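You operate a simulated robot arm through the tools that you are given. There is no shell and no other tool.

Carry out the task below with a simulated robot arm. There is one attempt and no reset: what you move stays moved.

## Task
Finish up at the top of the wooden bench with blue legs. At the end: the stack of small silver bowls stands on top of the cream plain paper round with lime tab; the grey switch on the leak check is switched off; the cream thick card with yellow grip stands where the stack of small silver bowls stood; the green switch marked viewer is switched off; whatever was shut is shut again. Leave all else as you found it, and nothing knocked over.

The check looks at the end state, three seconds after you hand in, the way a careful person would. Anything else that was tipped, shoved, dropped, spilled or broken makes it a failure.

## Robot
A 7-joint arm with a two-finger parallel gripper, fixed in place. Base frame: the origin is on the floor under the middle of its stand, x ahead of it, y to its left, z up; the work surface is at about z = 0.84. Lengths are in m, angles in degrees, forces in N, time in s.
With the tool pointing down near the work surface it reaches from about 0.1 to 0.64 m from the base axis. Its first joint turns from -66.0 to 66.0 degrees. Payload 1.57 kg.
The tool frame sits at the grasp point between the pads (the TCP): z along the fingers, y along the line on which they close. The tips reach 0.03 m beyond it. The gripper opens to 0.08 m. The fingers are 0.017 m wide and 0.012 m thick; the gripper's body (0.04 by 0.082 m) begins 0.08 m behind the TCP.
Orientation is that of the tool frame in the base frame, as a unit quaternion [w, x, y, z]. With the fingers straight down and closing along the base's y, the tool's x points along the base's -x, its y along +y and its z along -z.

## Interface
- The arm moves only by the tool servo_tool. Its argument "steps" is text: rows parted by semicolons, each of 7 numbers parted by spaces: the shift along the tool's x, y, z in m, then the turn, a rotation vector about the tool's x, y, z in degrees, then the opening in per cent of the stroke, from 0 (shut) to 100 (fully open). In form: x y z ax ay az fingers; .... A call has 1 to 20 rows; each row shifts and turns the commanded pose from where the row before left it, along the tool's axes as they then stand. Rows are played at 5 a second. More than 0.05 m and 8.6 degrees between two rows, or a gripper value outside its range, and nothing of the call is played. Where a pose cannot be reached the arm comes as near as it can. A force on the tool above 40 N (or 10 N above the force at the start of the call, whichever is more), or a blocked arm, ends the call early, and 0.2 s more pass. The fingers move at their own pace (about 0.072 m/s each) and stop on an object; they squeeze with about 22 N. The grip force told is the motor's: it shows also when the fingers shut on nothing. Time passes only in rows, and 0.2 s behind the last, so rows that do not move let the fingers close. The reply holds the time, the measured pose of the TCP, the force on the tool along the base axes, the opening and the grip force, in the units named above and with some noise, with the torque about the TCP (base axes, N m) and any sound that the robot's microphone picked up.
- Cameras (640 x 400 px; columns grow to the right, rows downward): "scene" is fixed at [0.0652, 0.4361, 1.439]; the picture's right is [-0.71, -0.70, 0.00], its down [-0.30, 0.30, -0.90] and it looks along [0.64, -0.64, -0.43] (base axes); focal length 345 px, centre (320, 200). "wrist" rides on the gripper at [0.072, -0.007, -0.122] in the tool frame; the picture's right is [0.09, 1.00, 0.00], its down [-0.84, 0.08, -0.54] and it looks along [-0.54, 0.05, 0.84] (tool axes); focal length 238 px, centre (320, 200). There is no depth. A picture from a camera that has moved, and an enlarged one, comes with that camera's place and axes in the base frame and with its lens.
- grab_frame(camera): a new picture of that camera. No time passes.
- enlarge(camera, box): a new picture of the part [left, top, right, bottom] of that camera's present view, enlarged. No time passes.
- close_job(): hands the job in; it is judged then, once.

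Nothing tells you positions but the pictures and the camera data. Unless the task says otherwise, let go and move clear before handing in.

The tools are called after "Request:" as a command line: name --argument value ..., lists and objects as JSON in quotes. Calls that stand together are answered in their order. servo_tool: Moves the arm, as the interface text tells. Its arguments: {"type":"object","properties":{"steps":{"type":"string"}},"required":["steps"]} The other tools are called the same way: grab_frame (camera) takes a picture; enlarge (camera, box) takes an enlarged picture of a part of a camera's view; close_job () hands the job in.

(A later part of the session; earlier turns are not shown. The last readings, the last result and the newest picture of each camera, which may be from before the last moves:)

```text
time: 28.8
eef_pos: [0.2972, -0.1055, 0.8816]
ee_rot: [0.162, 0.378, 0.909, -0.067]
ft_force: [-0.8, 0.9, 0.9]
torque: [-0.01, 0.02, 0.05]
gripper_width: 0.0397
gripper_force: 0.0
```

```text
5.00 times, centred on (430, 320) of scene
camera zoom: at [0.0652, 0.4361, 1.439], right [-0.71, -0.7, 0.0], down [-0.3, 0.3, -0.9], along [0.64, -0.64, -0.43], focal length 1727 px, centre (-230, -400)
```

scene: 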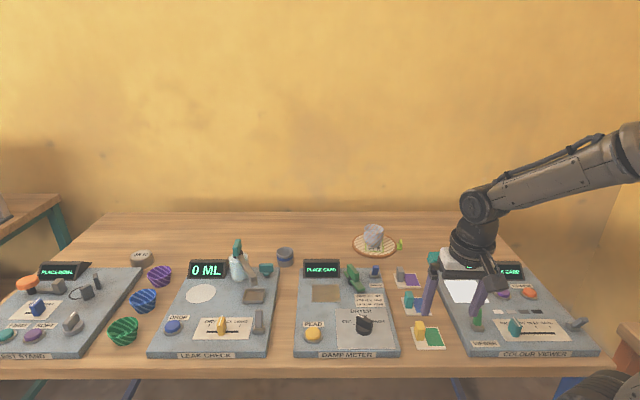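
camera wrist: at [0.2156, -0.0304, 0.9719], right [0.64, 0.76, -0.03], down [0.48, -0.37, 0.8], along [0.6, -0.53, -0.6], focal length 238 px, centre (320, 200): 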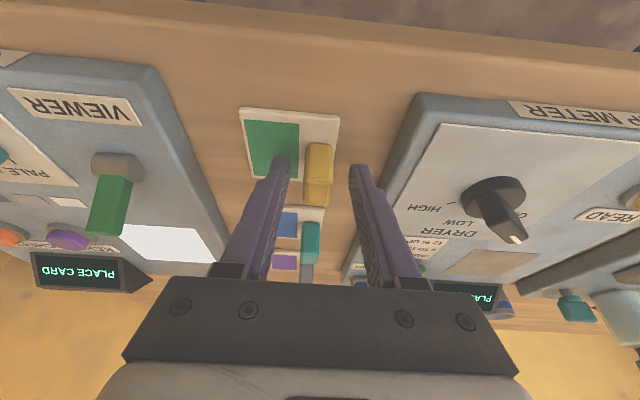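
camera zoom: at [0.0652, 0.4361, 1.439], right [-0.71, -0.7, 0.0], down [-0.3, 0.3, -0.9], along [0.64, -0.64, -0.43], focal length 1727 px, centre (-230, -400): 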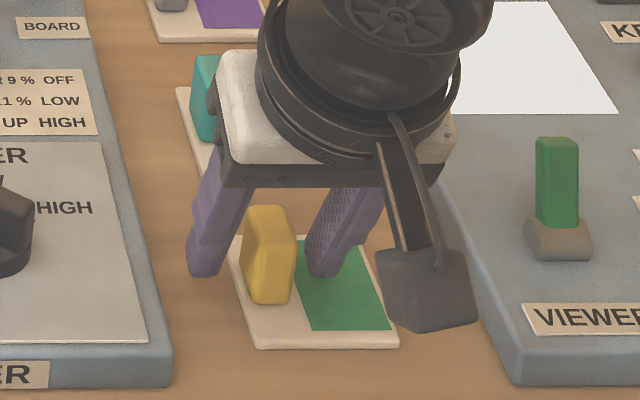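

Request:
servo_tool --steps "0 0 0 0 0 0 30; 0 0 0 0 0 0 10; 0 0 0 0 0 0 0; 0 0 0 0 0 0 0; 0 0 0 0 0 0 0"

Request:
grab_frame --camera "wrist"

Request:
enlarge --camera "scene" --box '[390, 280, 470, 360]'

```text
time: 30.0
eef_pos: [0.2983, -0.1056, 0.8817]
ee_rot: [0.161, 0.378, 0.909, -0.067]
ft_force: [0.5, 0.5, 0.2]
torque: [0.02, 0.04, 0.0]
gripper_width: 0.0167
gripper_force: 22.1
```

```text
taken
camera wrist: at [0.2155, -0.0304, 0.972], right [0.64, 0.76, -0.03], down [0.48, -0.37, 0.8], along [0.6, -0.53, -0.6], focal length 238 px, centre (320, 200)
```

wrist: 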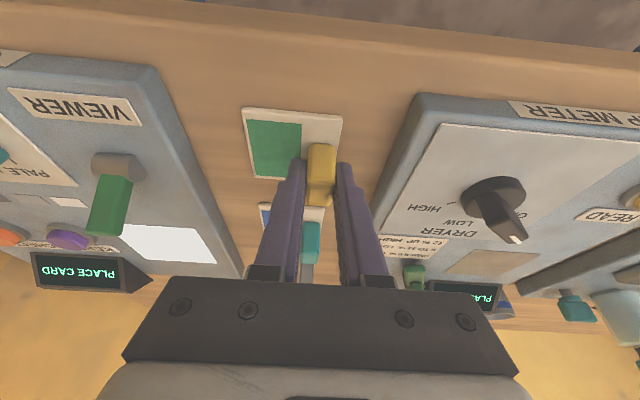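

```text
5.00 times, centred on (430, 320) of scene
camera zoom: at [0.0652, 0.4361, 1.439], right [-0.71, -0.7, 0.0], down [-0.3, 0.3, -0.9], along [0.64, -0.64, -0.43], focal length 1727 px, centre (-230, -400)
```

zoom: 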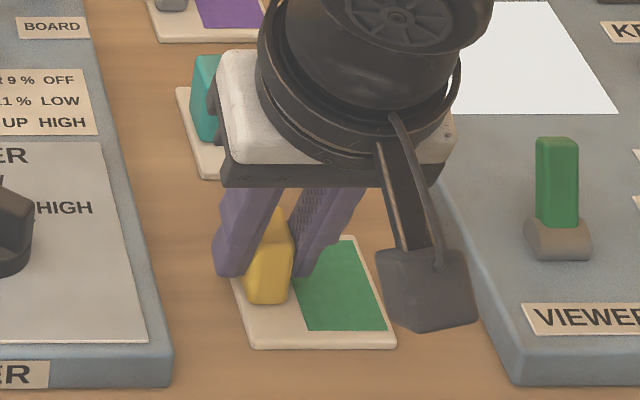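

The grip is held at 16.7 mm. I'll lift the card straight up and check that it stays flat.

Request:
servo_tool --steps "-0.0034 0 -0.0094 0 0 0 0; -0.0068 0 -0.0188 0 0 0 0; -0.0103 0 -0.0282 0 0 0 0; -0.0103 0 -0.0282 0 0 0 0; -0.0103 0 -0.0282 0 0 0 0; 0 0 0 0 0 0 0; 0 0 0 0 0 0 0"

Request:
grab_frame --camera "wrist"

Request:
grab_frame --camera "scene"

```text
time: 31.6
eef_pos: [0.2985, -0.1051, 1.0013]
ee_rot: [0.162, 0.377, 0.909, -0.066]
ft_force: [0.5, -0.1, -1.0]
torque: [-0.04, -0.01, -0.01]
gripper_width: 0.0171
gripper_force: 22.1
```

```text
taken
camera wrist: at [0.2152, -0.0305, 1.0917], right [0.64, 0.76, -0.03], down [0.48, -0.37, 0.8], along [0.6, -0.53, -0.6], focal length 238 px, centre (320, 200)
```

wrist: 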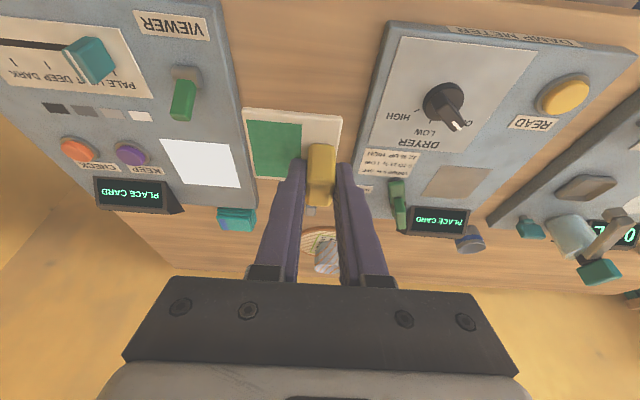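

```text
taken
```

scene: 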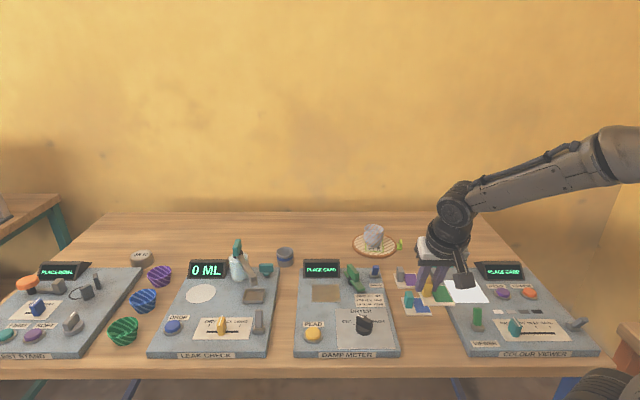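

Request:
servo_tool --steps "-0.0368 -0.0145 0.0134 0 0 0 0; -0.0368 -0.0145 0.0134 0 0 0 0; -0.0368 -0.0145 0.0134 0 0 0 0; -0.0368 -0.0145 0.0134 0 0 0 0; -0.0368 -0.0145 0.0134 0 0 0 0; -0.0368 -0.0145 0.0134 0 0 0 0; -0.0368 -0.0145 0.0134 0 0 0 0; -0.0368 -0.0145 0.0134 0 0 0 0; -0.0368 -0.0145 0.0134 0 0 0 0; -0.0368 -0.0145 0.0134 0 0 0 0; 0 0 0 0 0 0 0; 0 0 0 0 0 0 0"

Request:
grab_frame --camera "wrist"

Request:
grab_frame --camera "scene"

```text
time: 34.2
eef_pos: [0.4713, -0.4846, 1.0015]
ee_rot: [0.161, 0.378, 0.909, -0.066]
ft_force: [-0.4, 0.0, -0.7]
torque: [0.04, 0.01, -0.01]
gripper_width: 0.0172
gripper_force: 21.7
```

```text
taken
camera wrist: at [0.3897, -0.4111, 1.0916], right [0.64, 0.76, -0.03], down [0.48, -0.37, 0.8], along [0.6, -0.53, -0.6], focal length 238 px, centre (320, 200)
```

wrist: 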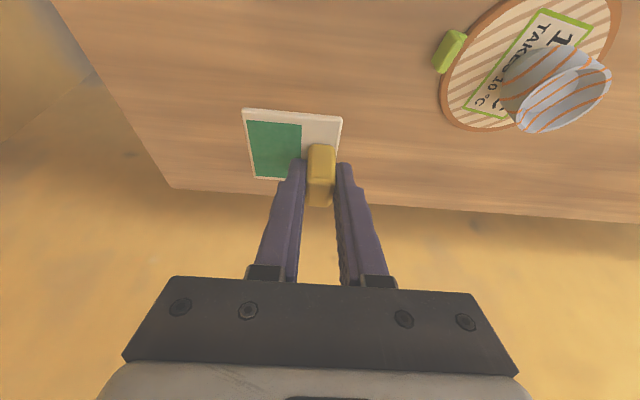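

```text
taken
```

scene: 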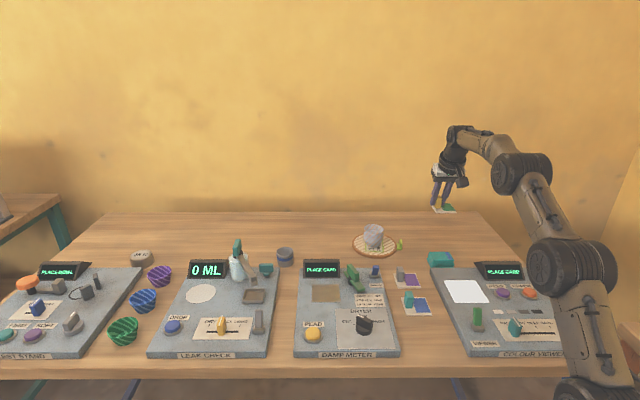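

Request:
servo_tool --steps "0.0088 0 0.0251 0 0 0 0; 0.0090 0 0.0250 0 0 0 0; 0.0090 0 0.0250 0 0 0 0; 0.0090 0 0.0250 0 0 0 0; 0 0 0 0 0 0 0; 0 0 0 0 0 0 0"

Request:
grab_frame --camera "wrist"

Request:
enlarge --camera "scene" --box '[390, 190, 490, 270]'

```text
time: 35.6
eef_pos: [0.4733, -0.485, 0.8952]
ee_rot: [0.162, 0.378, 0.909, -0.066]
ft_force: [0.2, 0.6, 0.5]
torque: [0.02, 0.01, 0.0]
gripper_width: 0.017
gripper_force: 21.9
```

```text
taken
camera wrist: at [0.3905, -0.4108, 0.9856], right [0.64, 0.76, -0.03], down [0.48, -0.37, 0.8], along [0.6, -0.53, -0.6], focal length 238 px, centre (320, 200)
```

wrist: 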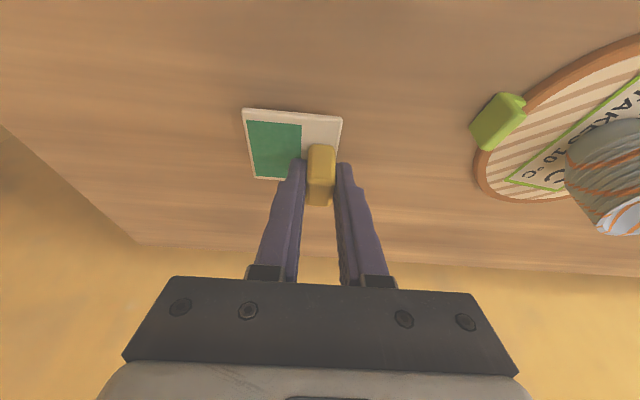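

```text
5.00 times, centred on (440, 230) of scene
camera zoom: at [0.0652, 0.4361, 1.439], right [-0.71, -0.7, 0.0], down [-0.3, 0.3, -0.9], along [0.64, -0.64, -0.43], focal length 1727 px, centre (-280, 50)
```

zoom: 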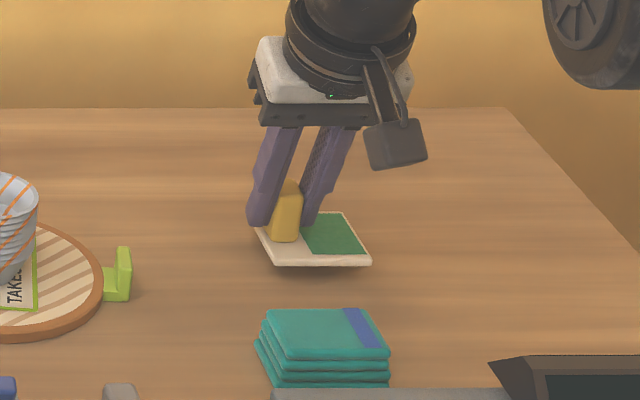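

Request:
servo_tool --steps "0.0010 0 0.0028 0 0 0 0; 0.0010 0 0.0028 0 0 0 0; 0.0010 0 0.0028 0 0 0 0; 0 0 0 0 0 0 0; 0 0 0 0 0 0 0"

Request:
servo_tool --steps "0.00051 0 0.0014 0 0 0 0; 0 0 0 0 0 0 0; 0 0 0 0 0 0 0"

Request:
servo_tool --steps "0.00034 0 0.00094 0 0 0 0; 0 0 0 0 0 0 0; 0 0 0 0 0 0 0"

Request:
servo_tool --steps "0.00034 0 0.00094 0 0 0 0; 0 0 0 0 0 0 0; 0 0 0 0 0 0 0"

```text
time: 36.8
eef_pos: [0.4725, -0.4865, 0.8866]
ee_rot: [0.161, 0.377, 0.909, -0.066]
ft_force: [0.2, 0.4, -0.4]
torque: [-0.02, 0.01, 0.02]
gripper_width: 0.017
gripper_force: 21.8
```

```text
time: 37.6
eef_pos: [0.4726, -0.486, 0.8857]
ee_rot: [0.162, 0.377, 0.909, -0.067]
ft_force: [-0.8, 0.1, -0.2]
torque: [-0.01, -0.01, 0.01]
gripper_width: 0.017
gripper_force: 22.1
```

```text
time: 38.4
eef_pos: [0.472, -0.4863, 0.8835]
ee_rot: [0.162, 0.378, 0.909, -0.066]
ft_force: [0.2, 0.2, -0.4]
torque: [0.01, -0.01, 0.0]
gripper_width: 0.0174
gripper_force: 22.2
```

```text
time: 39.2
eef_pos: [0.4725, -0.486, 0.8826]
ee_rot: [0.162, 0.377, 0.909, -0.066]
ft_force: [-0.4, -0.8, -0.4]
torque: [-0.02, 0.05, 0.0]
gripper_width: 0.0169
gripper_force: 22.1
```

Request:
servo_tool --steps "0.00034 0 0.00094 0 0 0 0; 0 0 0 0 0 0 0; 0 0 0 0 0 0 0"

Request:
servo_tool --steps "0.0002 0 0.0006 0 0 0 0; 0 0 0 0 0 0 0; 0 0 0 0 0 0 0"

Request:
enlarge --camera "scene" --box '[410, 210, 470, 260]'

```text
time: 40.0
eef_pos: [0.4722, -0.4857, 0.8825]
ee_rot: [0.162, 0.377, 0.91, -0.066]
ft_force: [0.0, -0.8, -0.3]
torque: [-0.01, -0.02, 0.01]
gripper_width: 0.0171
gripper_force: 21.9
```

```text
time: 40.8
eef_pos: [0.4727, -0.4853, 0.8822]
ee_rot: [0.161, 0.378, 0.909, -0.066]
ft_force: [0.2, 0.8, -0.5]
torque: [0.0, 0.04, 0.02]
gripper_width: 0.0173
gripper_force: 22.2
```

```text
8.00 times, centred on (440, 235) of scene
camera zoom: at [0.0652, 0.4361, 1.439], right [-0.71, -0.7, 0.0], down [-0.3, 0.3, -0.9], along [0.64, -0.64, -0.43], focal length 2763 px, centre (-640, -80)
```

zoom: 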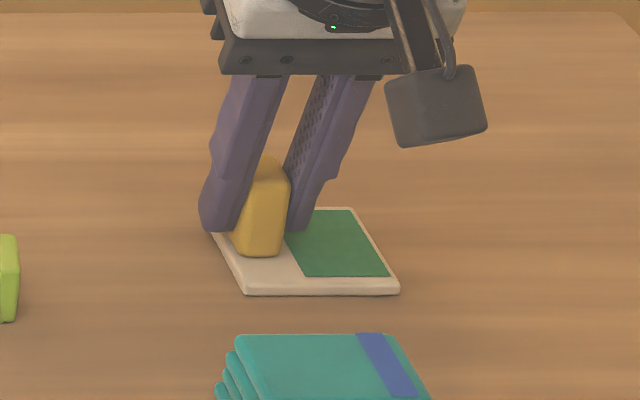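

Request:
servo_tool --steps "0.0002 0 0.0006 0 0 0 0; 0 0 0 0 0 0 0; 0 0 0 0 0 0 0"

Request:
servo_tool --steps "0.0002 0 0.0006 0 0 0 0; 0 0 0 0 0 0 0; 0 0 0 0 0 0 0"

```text
time: 41.6
eef_pos: [0.4716, -0.4864, 0.8814]
ee_rot: [0.161, 0.377, 0.91, -0.066]
ft_force: [-0.4, -0.6, 0.7]
torque: [-0.04, 0.06, 0.03]
gripper_width: 0.0171
gripper_force: 21.6
```

```text
time: 42.4
eef_pos: [0.4721, -0.4852, 0.8813]
ee_rot: [0.162, 0.377, 0.909, -0.067]
ft_force: [-2.2, 1.0, 6.3]
torque: [0.05, 0.2, -0.04]
gripper_width: 0.017
gripper_force: 22.0
```

The card is on the bench, with force at 6 N. I'll release and retreat.

Request:
servo_tool --steps "0 0 0 0 0 0 24; 0 0 0 0 0 0 32; 0 0 0 0 0 0 45; 0 0 0 0 0 0 55; 0 0 0 0 0 0 55"

Request:
grab_frame --camera "wrist"

Request:
enlarge --camera "scene" --box '[410, 210, 470, 260]'

```text
time: 43.6
eef_pos: [0.4725, -0.4851, 0.8798]
ee_rot: [0.161, 0.378, 0.909, -0.067]
ft_force: [0.2, -0.1, -0.5]
torque: [0.0, 0.03, 0.01]
gripper_width: 0.0441
gripper_force: 0.0
```

```text
taken
camera wrist: at [0.3903, -0.411, 0.9706], right [0.64, 0.76, -0.03], down [0.48, -0.37, 0.8], along [0.6, -0.53, -0.6], focal length 238 px, centre (320, 200)
```

wrist: 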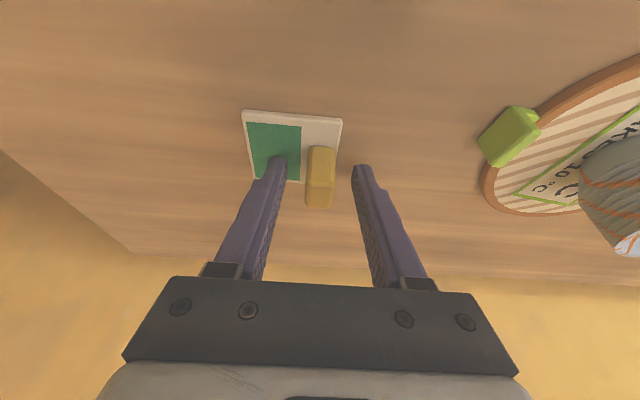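

```text
8.00 times, centred on (440, 235) of scene
camera zoom: at [0.0652, 0.4361, 1.439], right [-0.71, -0.7, 0.0], down [-0.3, 0.3, -0.9], along [0.64, -0.64, -0.43], focal length 2763 px, centre (-640, -80)
```

zoom: 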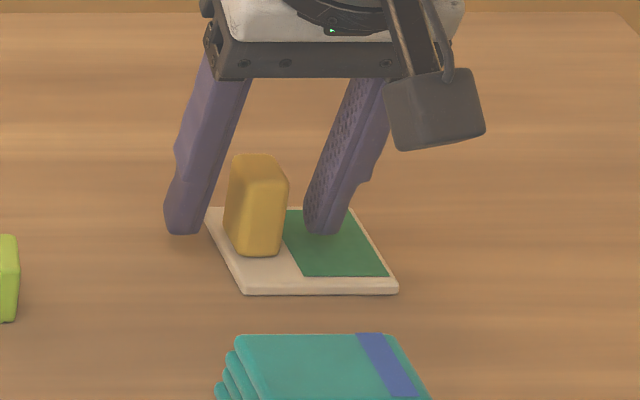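

Request:
servo_tool --steps "-0.0034 0 -0.0094 0 0 0 55; -0.0068 0 -0.0188 0 0 0 55; -0.0103 0 -0.0282 0 0 0 55; -0.0137 0 -0.0376 0 0 0 55; -0.0137 0 -0.0376 0 0 0 55; 0 0 0 0 0 0 55"

Request:
grab_frame --camera "wrist"

Request:
enlarge --camera "scene" --box '[390, 200, 490, 280]'

```text
time: 45.0
eef_pos: [0.4727, -0.4845, 1.0209]
ee_rot: [0.161, 0.378, 0.909, -0.066]
ft_force: [-0.7, -0.5, 0.3]
torque: [-0.01, 0.01, 0.01]
gripper_width: 0.0442
gripper_force: 0.0
```

```text
taken
camera wrist: at [0.3898, -0.4111, 1.1113], right [0.64, 0.76, -0.03], down [0.48, -0.37, 0.8], along [0.6, -0.53, -0.6], focal length 238 px, centre (320, 200)
```

wrist: 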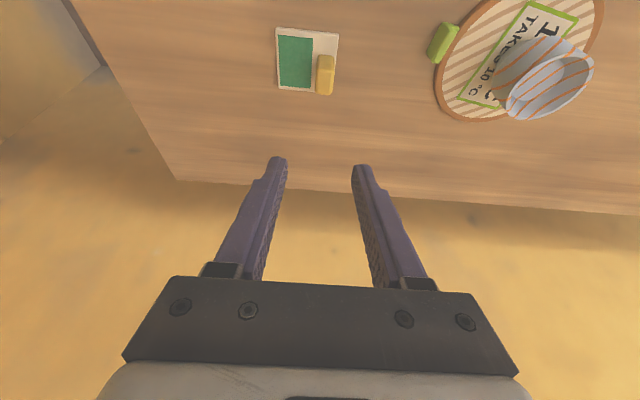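

```text
5.00 times, centred on (440, 240) of scene
camera zoom: at [0.0652, 0.4361, 1.439], right [-0.71, -0.7, 0.0], down [-0.3, 0.3, -0.9], along [0.64, -0.64, -0.43], focal length 1727 px, centre (-280, 0)
```

zoom: 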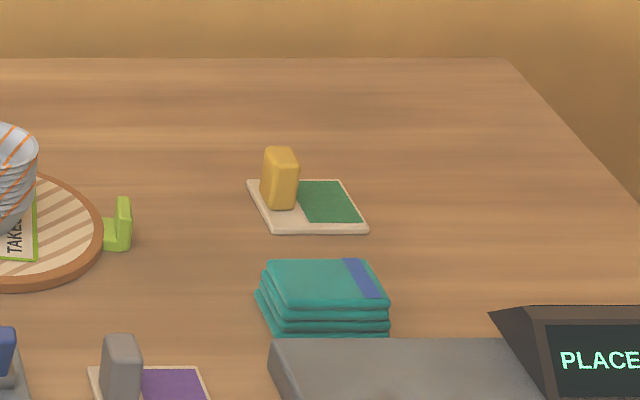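

The card centre measures (0.459, -0.500), exactly where the bowls stood. Next are the switches. I'll back off, level the tool, and look straight down at the VIEWER switch.

Request:
servo_tool --steps "0.0362 0.002 -0.0132 0 0 0 30; 0.0362 0.002 -0.0132 0 0 0 30; 0.0362 0.002 -0.0132 0 0 0 30; 0.0362 0.002 -0.0132 0 0 0 30; 0.0362 0.002 -0.0132 0 0 0 30; 0.0362 0.002 -0.0132 0 0 0 30; 0.0362 0.002 -0.0132 0 0 0 30; 0.0362 0.002 -0.0132 0 0 0 30; 0 0 0 0 6.667 0 30; 0 0 0 0 6.667 0 30; 0 0 0 0 6.666 0 30; 0 0 0 0 0 0 0; 0 0 0 0 0 0 0"

Request:
grab_frame --camera "wrist"

Request:
grab_frame --camera "scene"

Request:
enlarge --camera "wrist" --box '[230, 0, 430, 130]'

Request:
enlarge --camera "scene" --box '[0, 250, 110, 370]'

```text
time: 47.8
eef_pos: [0.2662, -0.2569, 1.0199]
ee_rot: [0.001, 0.383, 0.924, 0.001]
ft_force: [0.0, -0.3, -0.3]
torque: [-0.02, 0.03, 0.0]
gripper_width: 0.0
gripper_force: 21.4
```

```text
taken
camera wrist: at [0.2101, -0.2078, 1.1424], right [0.64, 0.77, 0.0], down [0.65, -0.54, 0.54], along [0.42, -0.35, -0.84], focal length 238 px, centre (320, 200)
```

wrist: 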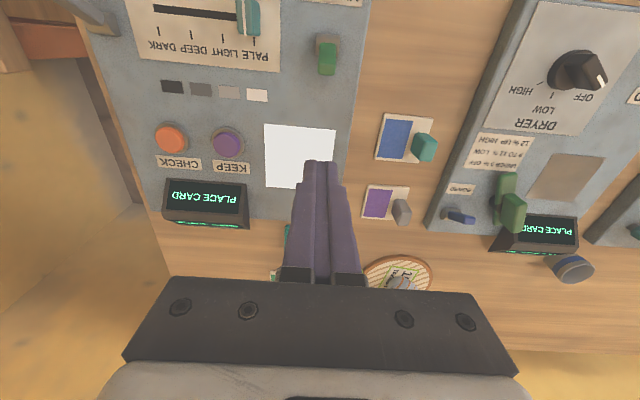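

```text
taken
```

scene: 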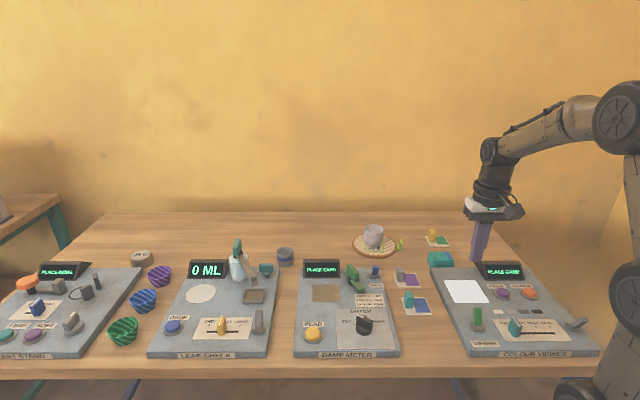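

```text
3.08 times, centred on (330, 65) of wrist
camera zoom: at [0.2101, -0.2078, 1.1424], right [0.64, 0.77, 0.0], down [0.65, -0.54, 0.54], along [0.42, -0.35, -0.84], focal length 733 px, centre (289, 615)
```

zoom: 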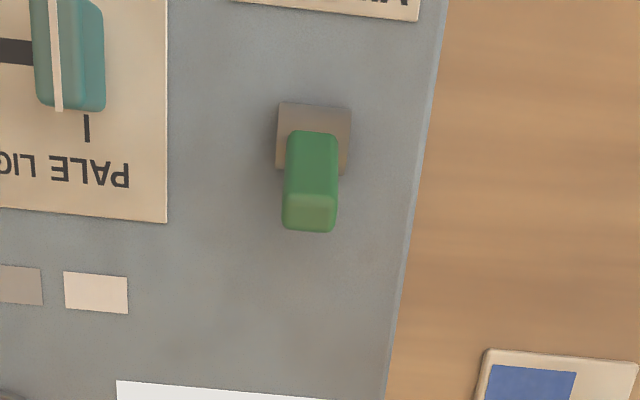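

```text
3.33 times, centred on (55, 310) of scene
camera zoom: at [0.0652, 0.4361, 1.439], right [-0.71, -0.7, 0.0], down [-0.3, 0.3, -0.9], along [0.64, -0.64, -0.43], focal length 1151 px, centre (1203, -167)
```

zoom: 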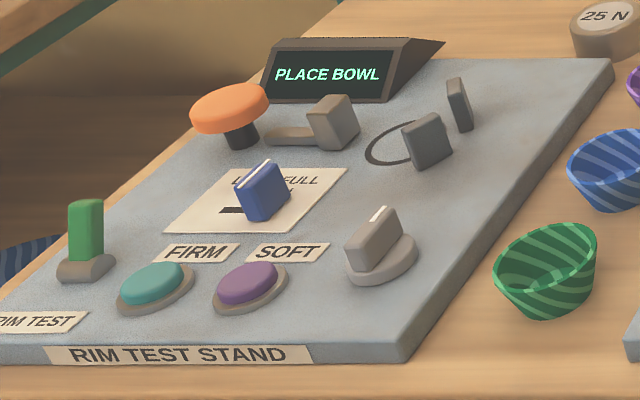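

Looking straight down, the VIEWER lever's base is near (0.214, -0.201). The lever leans about 31° towards the back of the bench, with its tip near (0.230, -0.216, 0.898), and its display is lit. I'll set the closed fingertips down behind the lever, ready to push it forward.

Request:
servo_tool --steps "0.014 0.0031 0.02 0 0 0 0; 0.014 0 0.03 0 0 0 0; 0 0 0.03 0 0 0 0; 0 0 0.022 0 0 0 0; 0 0 0.01 0 0 0 0; 0 0 0 0 0 0 0; 0 0 0 0 0 0 0"

Request:
grab_frame --camera "wrist"

Request:
enlarge --camera "scene" --box '[440, 270, 540, 350]'

Request:
enlarge --camera "wrist" --box '[230, 60, 430, 200]'

```text
time: 49.4
eef_pos: [0.2483, -0.2343, 0.9075]
ee_rot: [0.001, 0.383, 0.924, 0.001]
ft_force: [0.3, -0.2, 0.0]
torque: [-0.04, 0.02, 0.01]
gripper_width: 0.0
gripper_force: 21.4
```

```text
taken
camera wrist: at [0.1929, -0.1852, 1.0304], right [0.64, 0.77, 0.0], down [0.64, -0.54, 0.54], along [0.42, -0.35, -0.84], focal length 238 px, centre (320, 200)
```

wrist: 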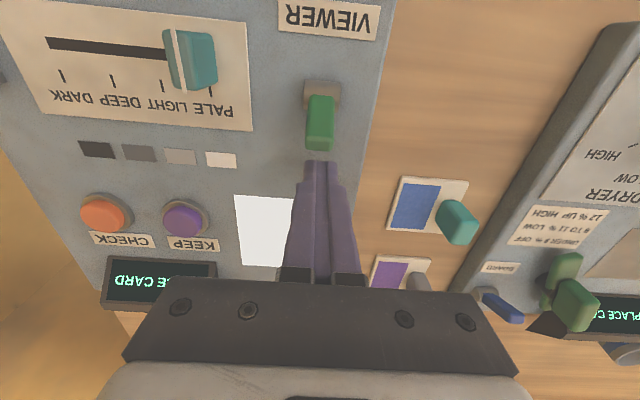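

```text
5.00 times, centred on (490, 310) of scene
camera zoom: at [0.0652, 0.4361, 1.439], right [-0.71, -0.7, 0.0], down [-0.3, 0.3, -0.9], along [0.64, -0.64, -0.43], focal length 1727 px, centre (-530, -350)
```

zoom: 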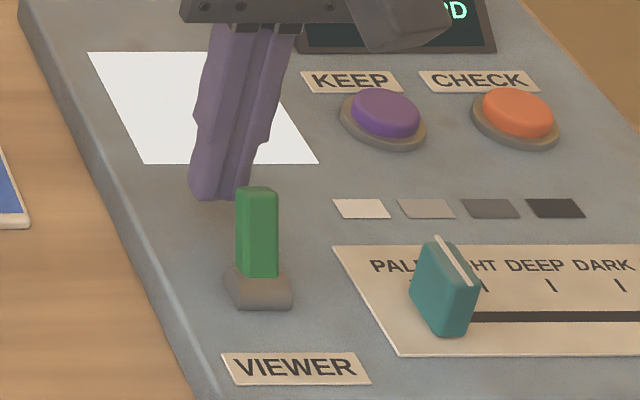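

```text
2.86 times, centred on (330, 130) of wrist
camera zoom: at [0.1929, -0.1852, 1.0304], right [0.64, 0.77, 0.0], down [0.64, -0.54, 0.54], along [0.42, -0.35, -0.84], focal length 681 px, centre (291, 400)
```

zoom: 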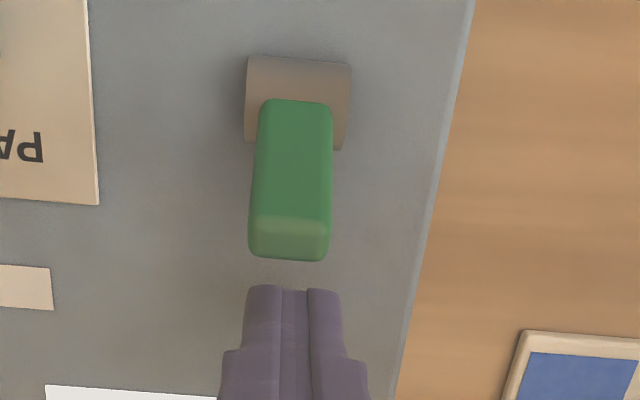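

Request:
servo_tool --steps "0.006 -0.003 0 0 0 0 0; 0.006 0 0 0 0 0 0; 0.006 0 0 0 0 0 0; 0.006 0 0 0 0 0 0; 0 0 0 0 0 0 0"

Request:
enlarge --camera "wrist" --box '[230, 60, 430, 200]'

Request:
enlarge --camera "scene" --box '[440, 250, 560, 350]'

```text
time: 50.6
eef_pos: [0.2299, -0.219, 0.9066]
ee_rot: [0.001, 0.384, 0.923, 0.002]
ft_force: [-0.6, 0.0, -0.4]
torque: [0.01, 0.01, -0.02]
gripper_width: 0.0
gripper_force: 20.9
```

```text
2.86 times, centred on (330, 130) of wrist
camera zoom: at [0.1738, -0.1705, 1.0302], right [0.64, 0.77, 0.0], down [0.65, -0.54, 0.54], along [0.42, -0.35, -0.84], focal length 681 px, centre (291, 400)
```

zoom: 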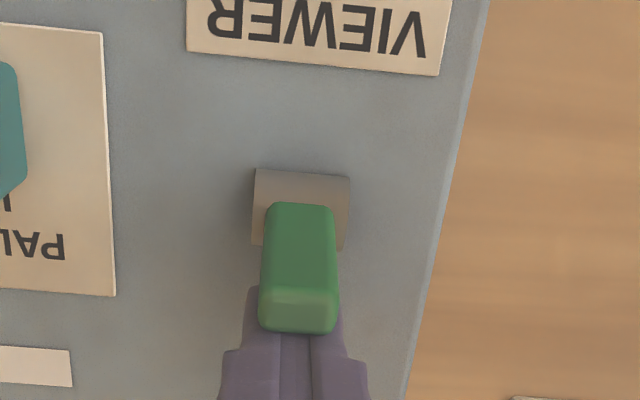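

```text
4.00 times, centred on (500, 300) of scene
camera zoom: at [0.0652, 0.4361, 1.439], right [-0.71, -0.7, 0.0], down [-0.3, 0.3, -0.9], along [0.64, -0.64, -0.43], focal length 1382 px, centre (-400, -200)
```

zoom: 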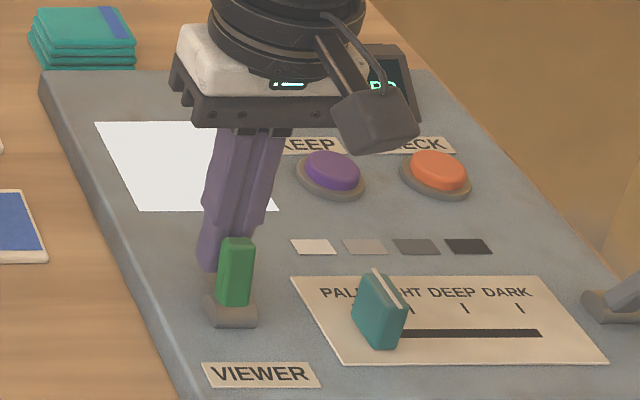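

Request:
servo_tool --steps "0.005 0 0 0 0 0 0; 0.005 0 0 0 0 0 0; 0 0 0 0 0 0 0"

Request:
enlarge --camera "wrist" --box '[230, 60, 430, 200]'

Request:
enlarge --camera "scene" --box '[440, 250, 560, 350]'

```text
time: 51.4
eef_pos: [0.2229, -0.2124, 0.9075]
ee_rot: [0.0, 0.383, 0.924, 0.001]
ft_force: [0.5, 0.6, -0.7]
torque: [-0.02, -0.01, 0.0]
gripper_width: 0.0001
gripper_force: 21.3
heard: click
```

```text
2.86 times, centred on (330, 130) of wrist
camera zoom: at [0.1665, -0.1639, 1.0301], right [0.64, 0.77, 0.0], down [0.65, -0.54, 0.54], along [0.42, -0.35, -0.84], focal length 681 px, centre (291, 400)
```

zoom: 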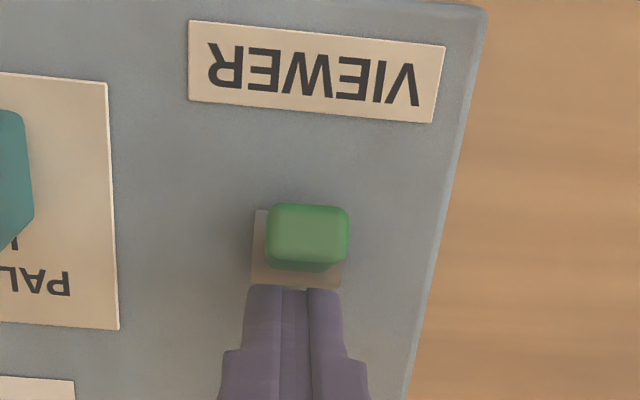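

```text
4.00 times, centred on (500, 300) of scene
camera zoom: at [0.0652, 0.4361, 1.439], right [-0.71, -0.7, 0.0], down [-0.3, 0.3, -0.9], along [0.64, -0.64, -0.43], focal length 1382 px, centre (-400, -200)
```

zoom: 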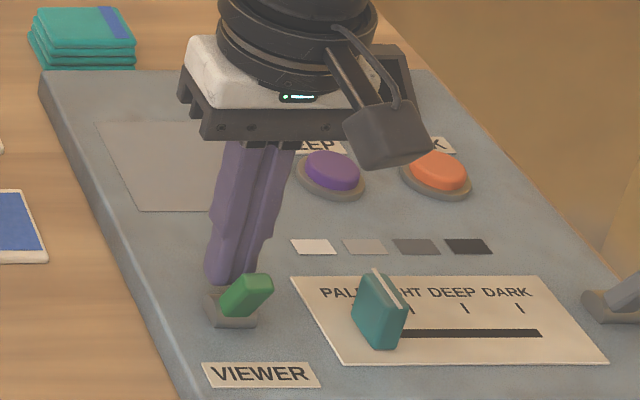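

There was a click, the lever snapped forward and the viewer's pad went dark, so the viewer is off. I'll lift clear and go over the leak check to look at its grey switch.

Request:
servo_tool --steps "-0.003 0 0 0 0 0 0; 0 0 -0.03 0 0 0 0; 0 0 -0.04 0 0 0 0; 0 0 -0.04 0 0 0 0; 0 0 -0.035 0 0 0 0; -0.00315 0.0473 0 0 0 0 0; -0.00315 0.0473 0 0 0 0 0; -0.00315 0.0473 0 0 0 0 0; -0.00315 0.0473 0 0 0 0 0; -0.00315 0.0473 0 0 0 0 0; -0.00315 0.0473 0 0 0 0 0; -0.00315 0.0473 0 0 0 0 0; -0.00315 0.0473 0 0 0 0 0; -0.00315 0.0473 0 0 0 0 0; -0.00315 0.0473 0 0 0 0 0; 0 0 0 0 0 0 0; 0 0 0 0 0 0 0"

Request:
grab_frame --camera "wrist"

Request:
grab_frame --camera "scene"

Request:
enlarge --camera "scene" --box '[430, 250, 620, 370]'

```text
time: 55.0
eef_pos: [0.5808, 0.0993, 1.054]
ee_rot: [0.001, 0.383, 0.924, 0.0]
ft_force: [-0.2, -0.7, -0.4]
torque: [-0.03, -0.02, 0.01]
gripper_width: 0.0001
gripper_force: 20.6
```

```text
taken
camera wrist: at [0.5251, 0.1472, 1.1769], right [0.64, 0.77, 0.0], down [0.65, -0.54, 0.54], along [0.42, -0.35, -0.84], focal length 238 px, centre (320, 200)
```

wrist: 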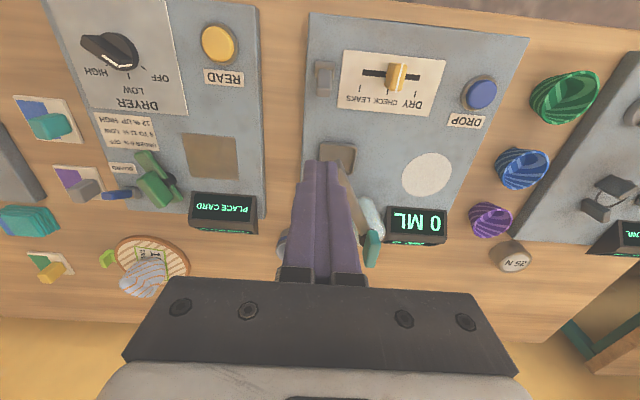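

```text
taken
```

scene: 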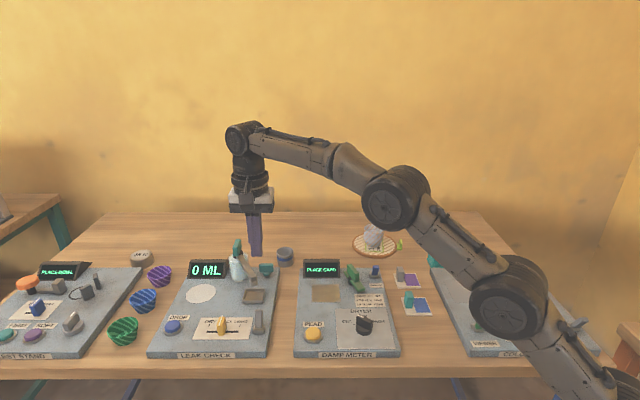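

```text
3.33 times, centred on (525, 310) of scene
camera zoom: at [0.0652, 0.4361, 1.439], right [-0.71, -0.7, 0.0], down [-0.3, 0.3, -0.9], along [0.64, -0.64, -0.43], focal length 1151 px, centre (-363, -167)
```

zoom: 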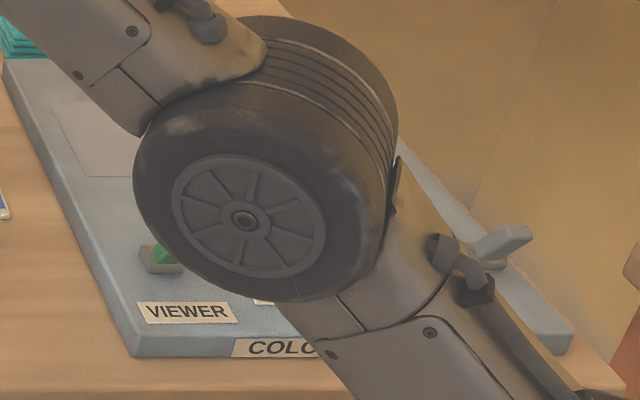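

Request:
enlarge --camera "wrist" --box '[270, 20, 450, 150]'

Request:
enlarge --camera "scene" --box '[210, 290, 290, 350]'

Request:
enlarge --camera "wrist" --box '[80, 130, 260, 260]'

```text
3.08 times, centred on (360, 85) of wrist
camera zoom: at [0.5251, 0.1472, 1.1769], right [0.64, 0.77, 0.0], down [0.65, -0.54, 0.54], along [0.42, -0.35, -0.84], focal length 733 px, centre (197, 554)
```

zoom: 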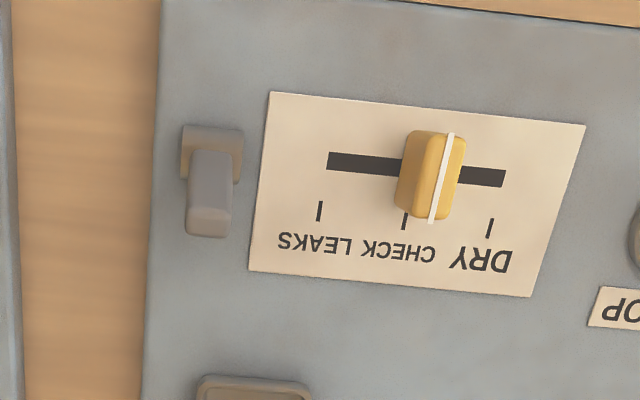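

```text
6.67 times, centred on (250, 320) of scene
camera zoom: at [0.0652, 0.4361, 1.439], right [-0.71, -0.7, 0.0], down [-0.3, 0.3, -0.9], along [0.64, -0.64, -0.43], focal length 2303 px, centre (787, -600)
```

zoom: 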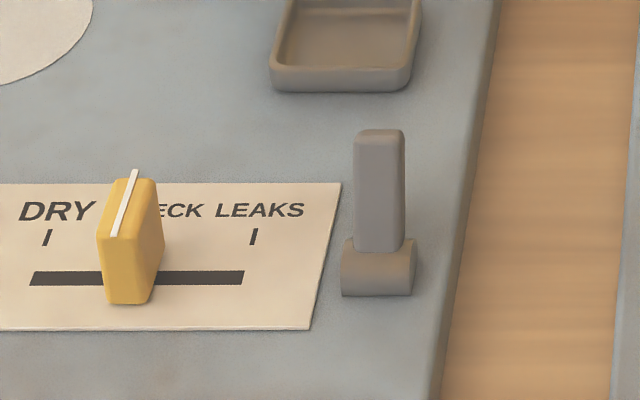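

```text
3.08 times, centred on (170, 195) of wrist
camera zoom: at [0.5251, 0.1472, 1.1769], right [0.64, 0.77, 0.0], down [0.65, -0.54, 0.54], along [0.42, -0.35, -0.84], focal length 733 px, centre (782, 215)
```

zoom: 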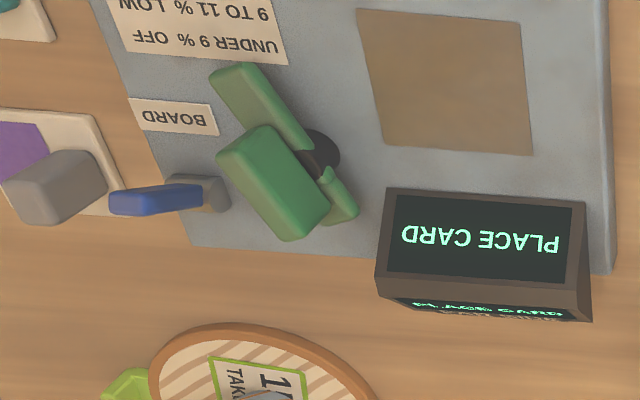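

The leak-check switch is the same type and leans back, which is on (display lit). Its base is near (0.547, 0.136). I'll do the same and lower the closed fingertips behind it.

Request:
servo_tool --steps "0.0015 0 0.03 0 0 0 0; 0 0 0.03 0 0 0 0; 0 0 0.03 0 0 0 0; 0 0 0.03 0 0 0 0; 0 0 0.016 0 0 0 0; 0 0 0 0 0 0 0; 0 0 0 0 0 0 0"

Request:
enlarge --camera "wrist" --box '[230, 60, 430, 200]'

Request:
enlarge --camera "scene" --box '[190, 250, 310, 350]'

Request:
grab_frame --camera "wrist"

```text
time: 56.6
eef_pos: [0.5811, 0.0986, 0.9176]
ee_rot: [0.001, 0.383, 0.924, 0.0]
ft_force: [1.0, -0.1, -0.2]
torque: [0.05, 0.01, 0.02]
gripper_width: 0.0
gripper_force: 21.6
```

```text
2.86 times, centred on (330, 130) of wrist
camera zoom: at [0.5244, 0.1471, 1.0401], right [0.64, 0.77, 0.0], down [0.64, -0.54, 0.54], along [0.42, -0.35, -0.84], focal length 681 px, centre (291, 400)
```

zoom: 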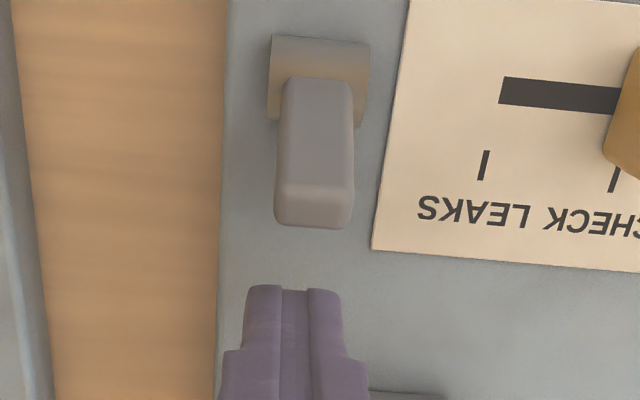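

```text
4.00 times, centred on (250, 300) of scene
camera zoom: at [0.0652, 0.4361, 1.439], right [-0.71, -0.7, 0.0], down [-0.3, 0.3, -0.9], along [0.64, -0.64, -0.43], focal length 1382 px, centre (600, -200)
```

zoom: 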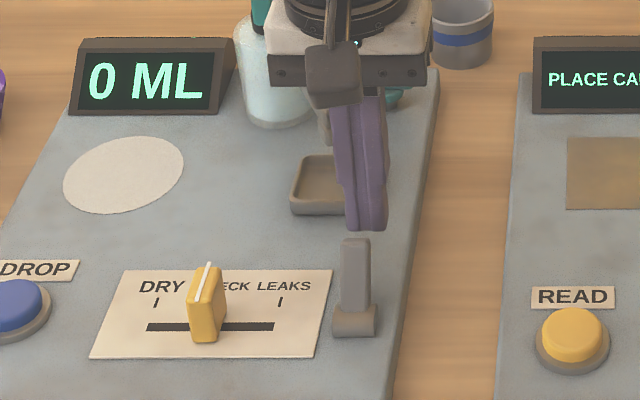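

```text
taken
camera wrist: at [0.5244, 0.1471, 1.0401], right [0.64, 0.77, 0.0], down [0.64, -0.54, 0.54], along [0.42, -0.35, -0.84], focal length 238 px, centre (320, 200)
```

wrist: 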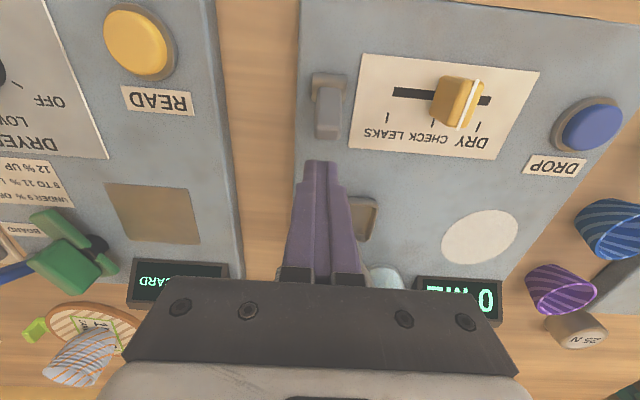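

Request:
servo_tool --steps "0 0.003 0.005 0 0 0 0; 0 0 0.005 0 0 0 0; 0.006 0 0 0 0 0 0; 0.006 0 0 0 0 0 0; 0.006 0 0 0 0 0 0; 0.006 0 0 0 0 0 0; 0 0 0 0 0 0 0"

Request:
enlarge --camera "wrist" --box '[230, 60, 430, 200]'

Request:
enlarge --camera "scene" --box '[190, 250, 310, 350]'

```text
time: 58.2
eef_pos: [0.5648, 0.1182, 0.9066]
ee_rot: [0.001, 0.384, 0.923, -0.001]
ft_force: [0.5, 0.9, 0.9]
torque: [-0.01, -0.01, 0.02]
gripper_width: 0.0
gripper_force: 21.1
```

```text
2.86 times, centred on (330, 130) of wrist
camera zoom: at [0.5092, 0.1666, 1.03], right [0.64, 0.77, 0.0], down [0.65, -0.54, 0.54], along [0.42, -0.35, -0.84], focal length 681 px, centre (291, 400)
```

zoom: 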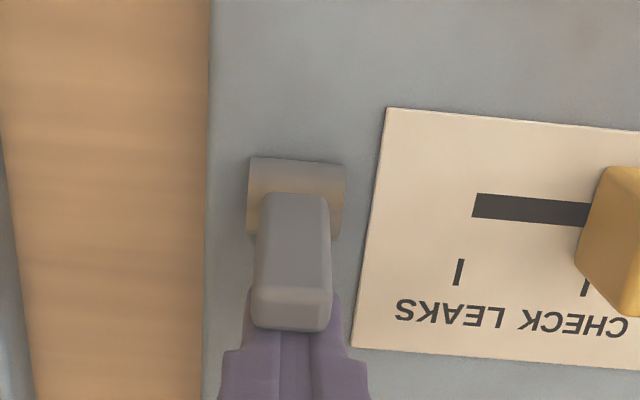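

```text
4.00 times, centred on (250, 300) of scene
camera zoom: at [0.0652, 0.4361, 1.439], right [-0.71, -0.7, 0.0], down [-0.3, 0.3, -0.9], along [0.64, -0.64, -0.43], focal length 1382 px, centre (600, -200)
```

zoom: 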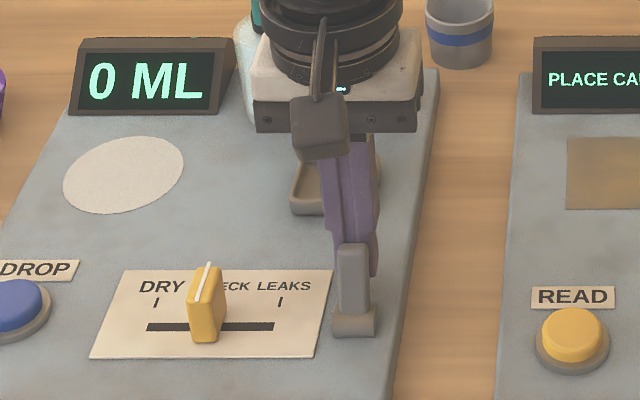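

The fingertips are just behind the lever, in the same position as before. I'll keep pushing in small steps.

Request:
servo_tool --steps "0.005 0 0 0 0 0 0; 0.005 0 0 0 0 0 0; 0 0 0 0 0 0 0"

Request:
enlarge --camera "wrist" --box '[230, 60, 430, 200]'

Request:
enlarge --camera "scene" --box '[190, 250, 310, 350]'

```text
time: 59.0
eef_pos: [0.5593, 0.1245, 0.9075]
ee_rot: [0.001, 0.383, 0.924, 0.0]
ft_force: [0.0, 0.1, 0.0]
torque: [-0.01, 0.0, 0.01]
gripper_width: 0.0
gripper_force: 21.5
heard: click
```

```text
2.86 times, centred on (330, 130) of wrist
camera zoom: at [0.5022, 0.1734, 1.0301], right [0.64, 0.77, 0.0], down [0.65, -0.54, 0.54], along [0.42, -0.35, -0.84], focal length 681 px, centre (291, 400)
```

zoom: 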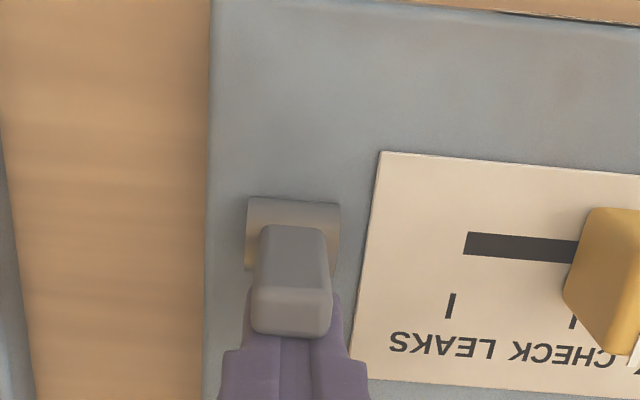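

```text
4.00 times, centred on (250, 300) of scene
camera zoom: at [0.0652, 0.4361, 1.439], right [-0.71, -0.7, 0.0], down [-0.3, 0.3, -0.9], along [0.64, -0.64, -0.43], focal length 1382 px, centre (600, -200)
```

zoom: 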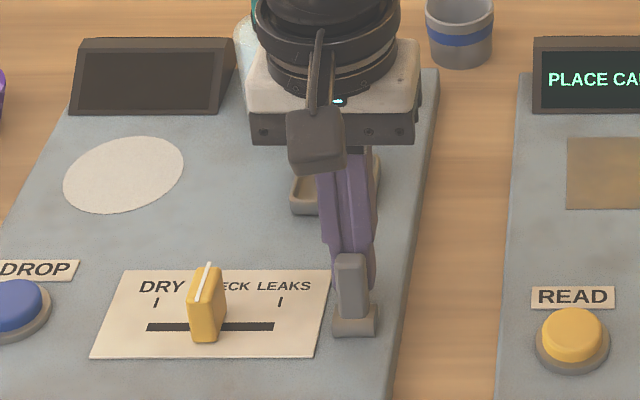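

It clicked and the display went dark, but the lever hasn't yet snapped fully over. I'll push a few more millimetres so it seats.

Request:
servo_tool --steps "0.003 0 0 0 0 0 0; 0.002 0 0 0 0 0 0; 0 0 0 0 0 0 0"

Request:
enlarge --camera "wrist" --box '[230, 60, 430, 200]'

Request:
enlarge --camera "scene" --box '[190, 250, 310, 350]'

```text
time: 59.8
eef_pos: [0.5541, 0.1278, 0.9081]
ee_rot: [0.001, 0.383, 0.924, 0.001]
ft_force: [1.1, -0.8, -0.7]
torque: [-0.03, -0.02, -0.01]
gripper_width: 0.0
gripper_force: 21.8
```

```text
2.86 times, centred on (330, 130) of wrist
camera zoom: at [0.4984, 0.177, 1.03], right [0.64, 0.77, 0.0], down [0.65, -0.54, 0.54], along [0.42, -0.35, -0.84], focal length 681 px, centre (291, 400)
```

zoom: 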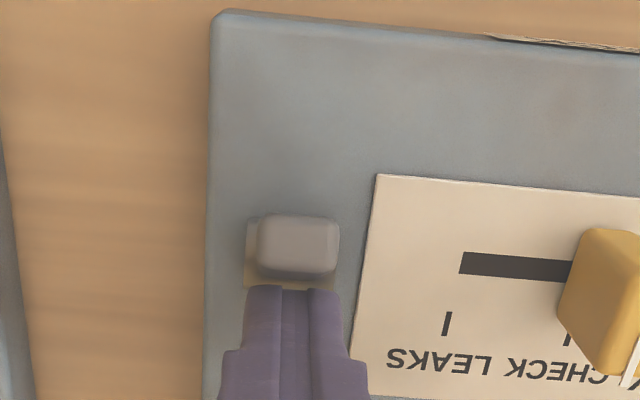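

```text
4.00 times, centred on (250, 300) of scene
camera zoom: at [0.0653, 0.4361, 1.439], right [-0.71, -0.7, 0.0], down [-0.3, 0.3, -0.9], along [0.64, -0.64, -0.43], focal length 1382 px, centre (600, -200)
```

zoom: 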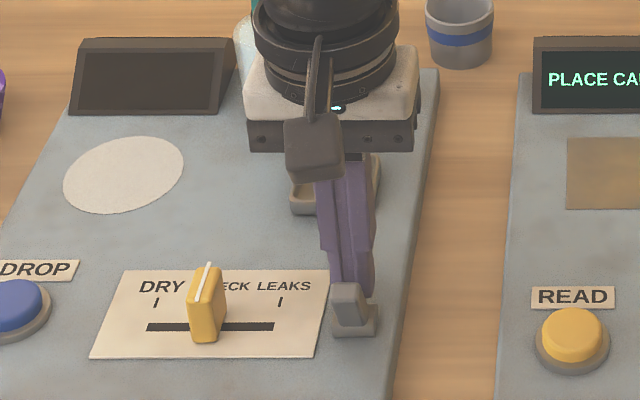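

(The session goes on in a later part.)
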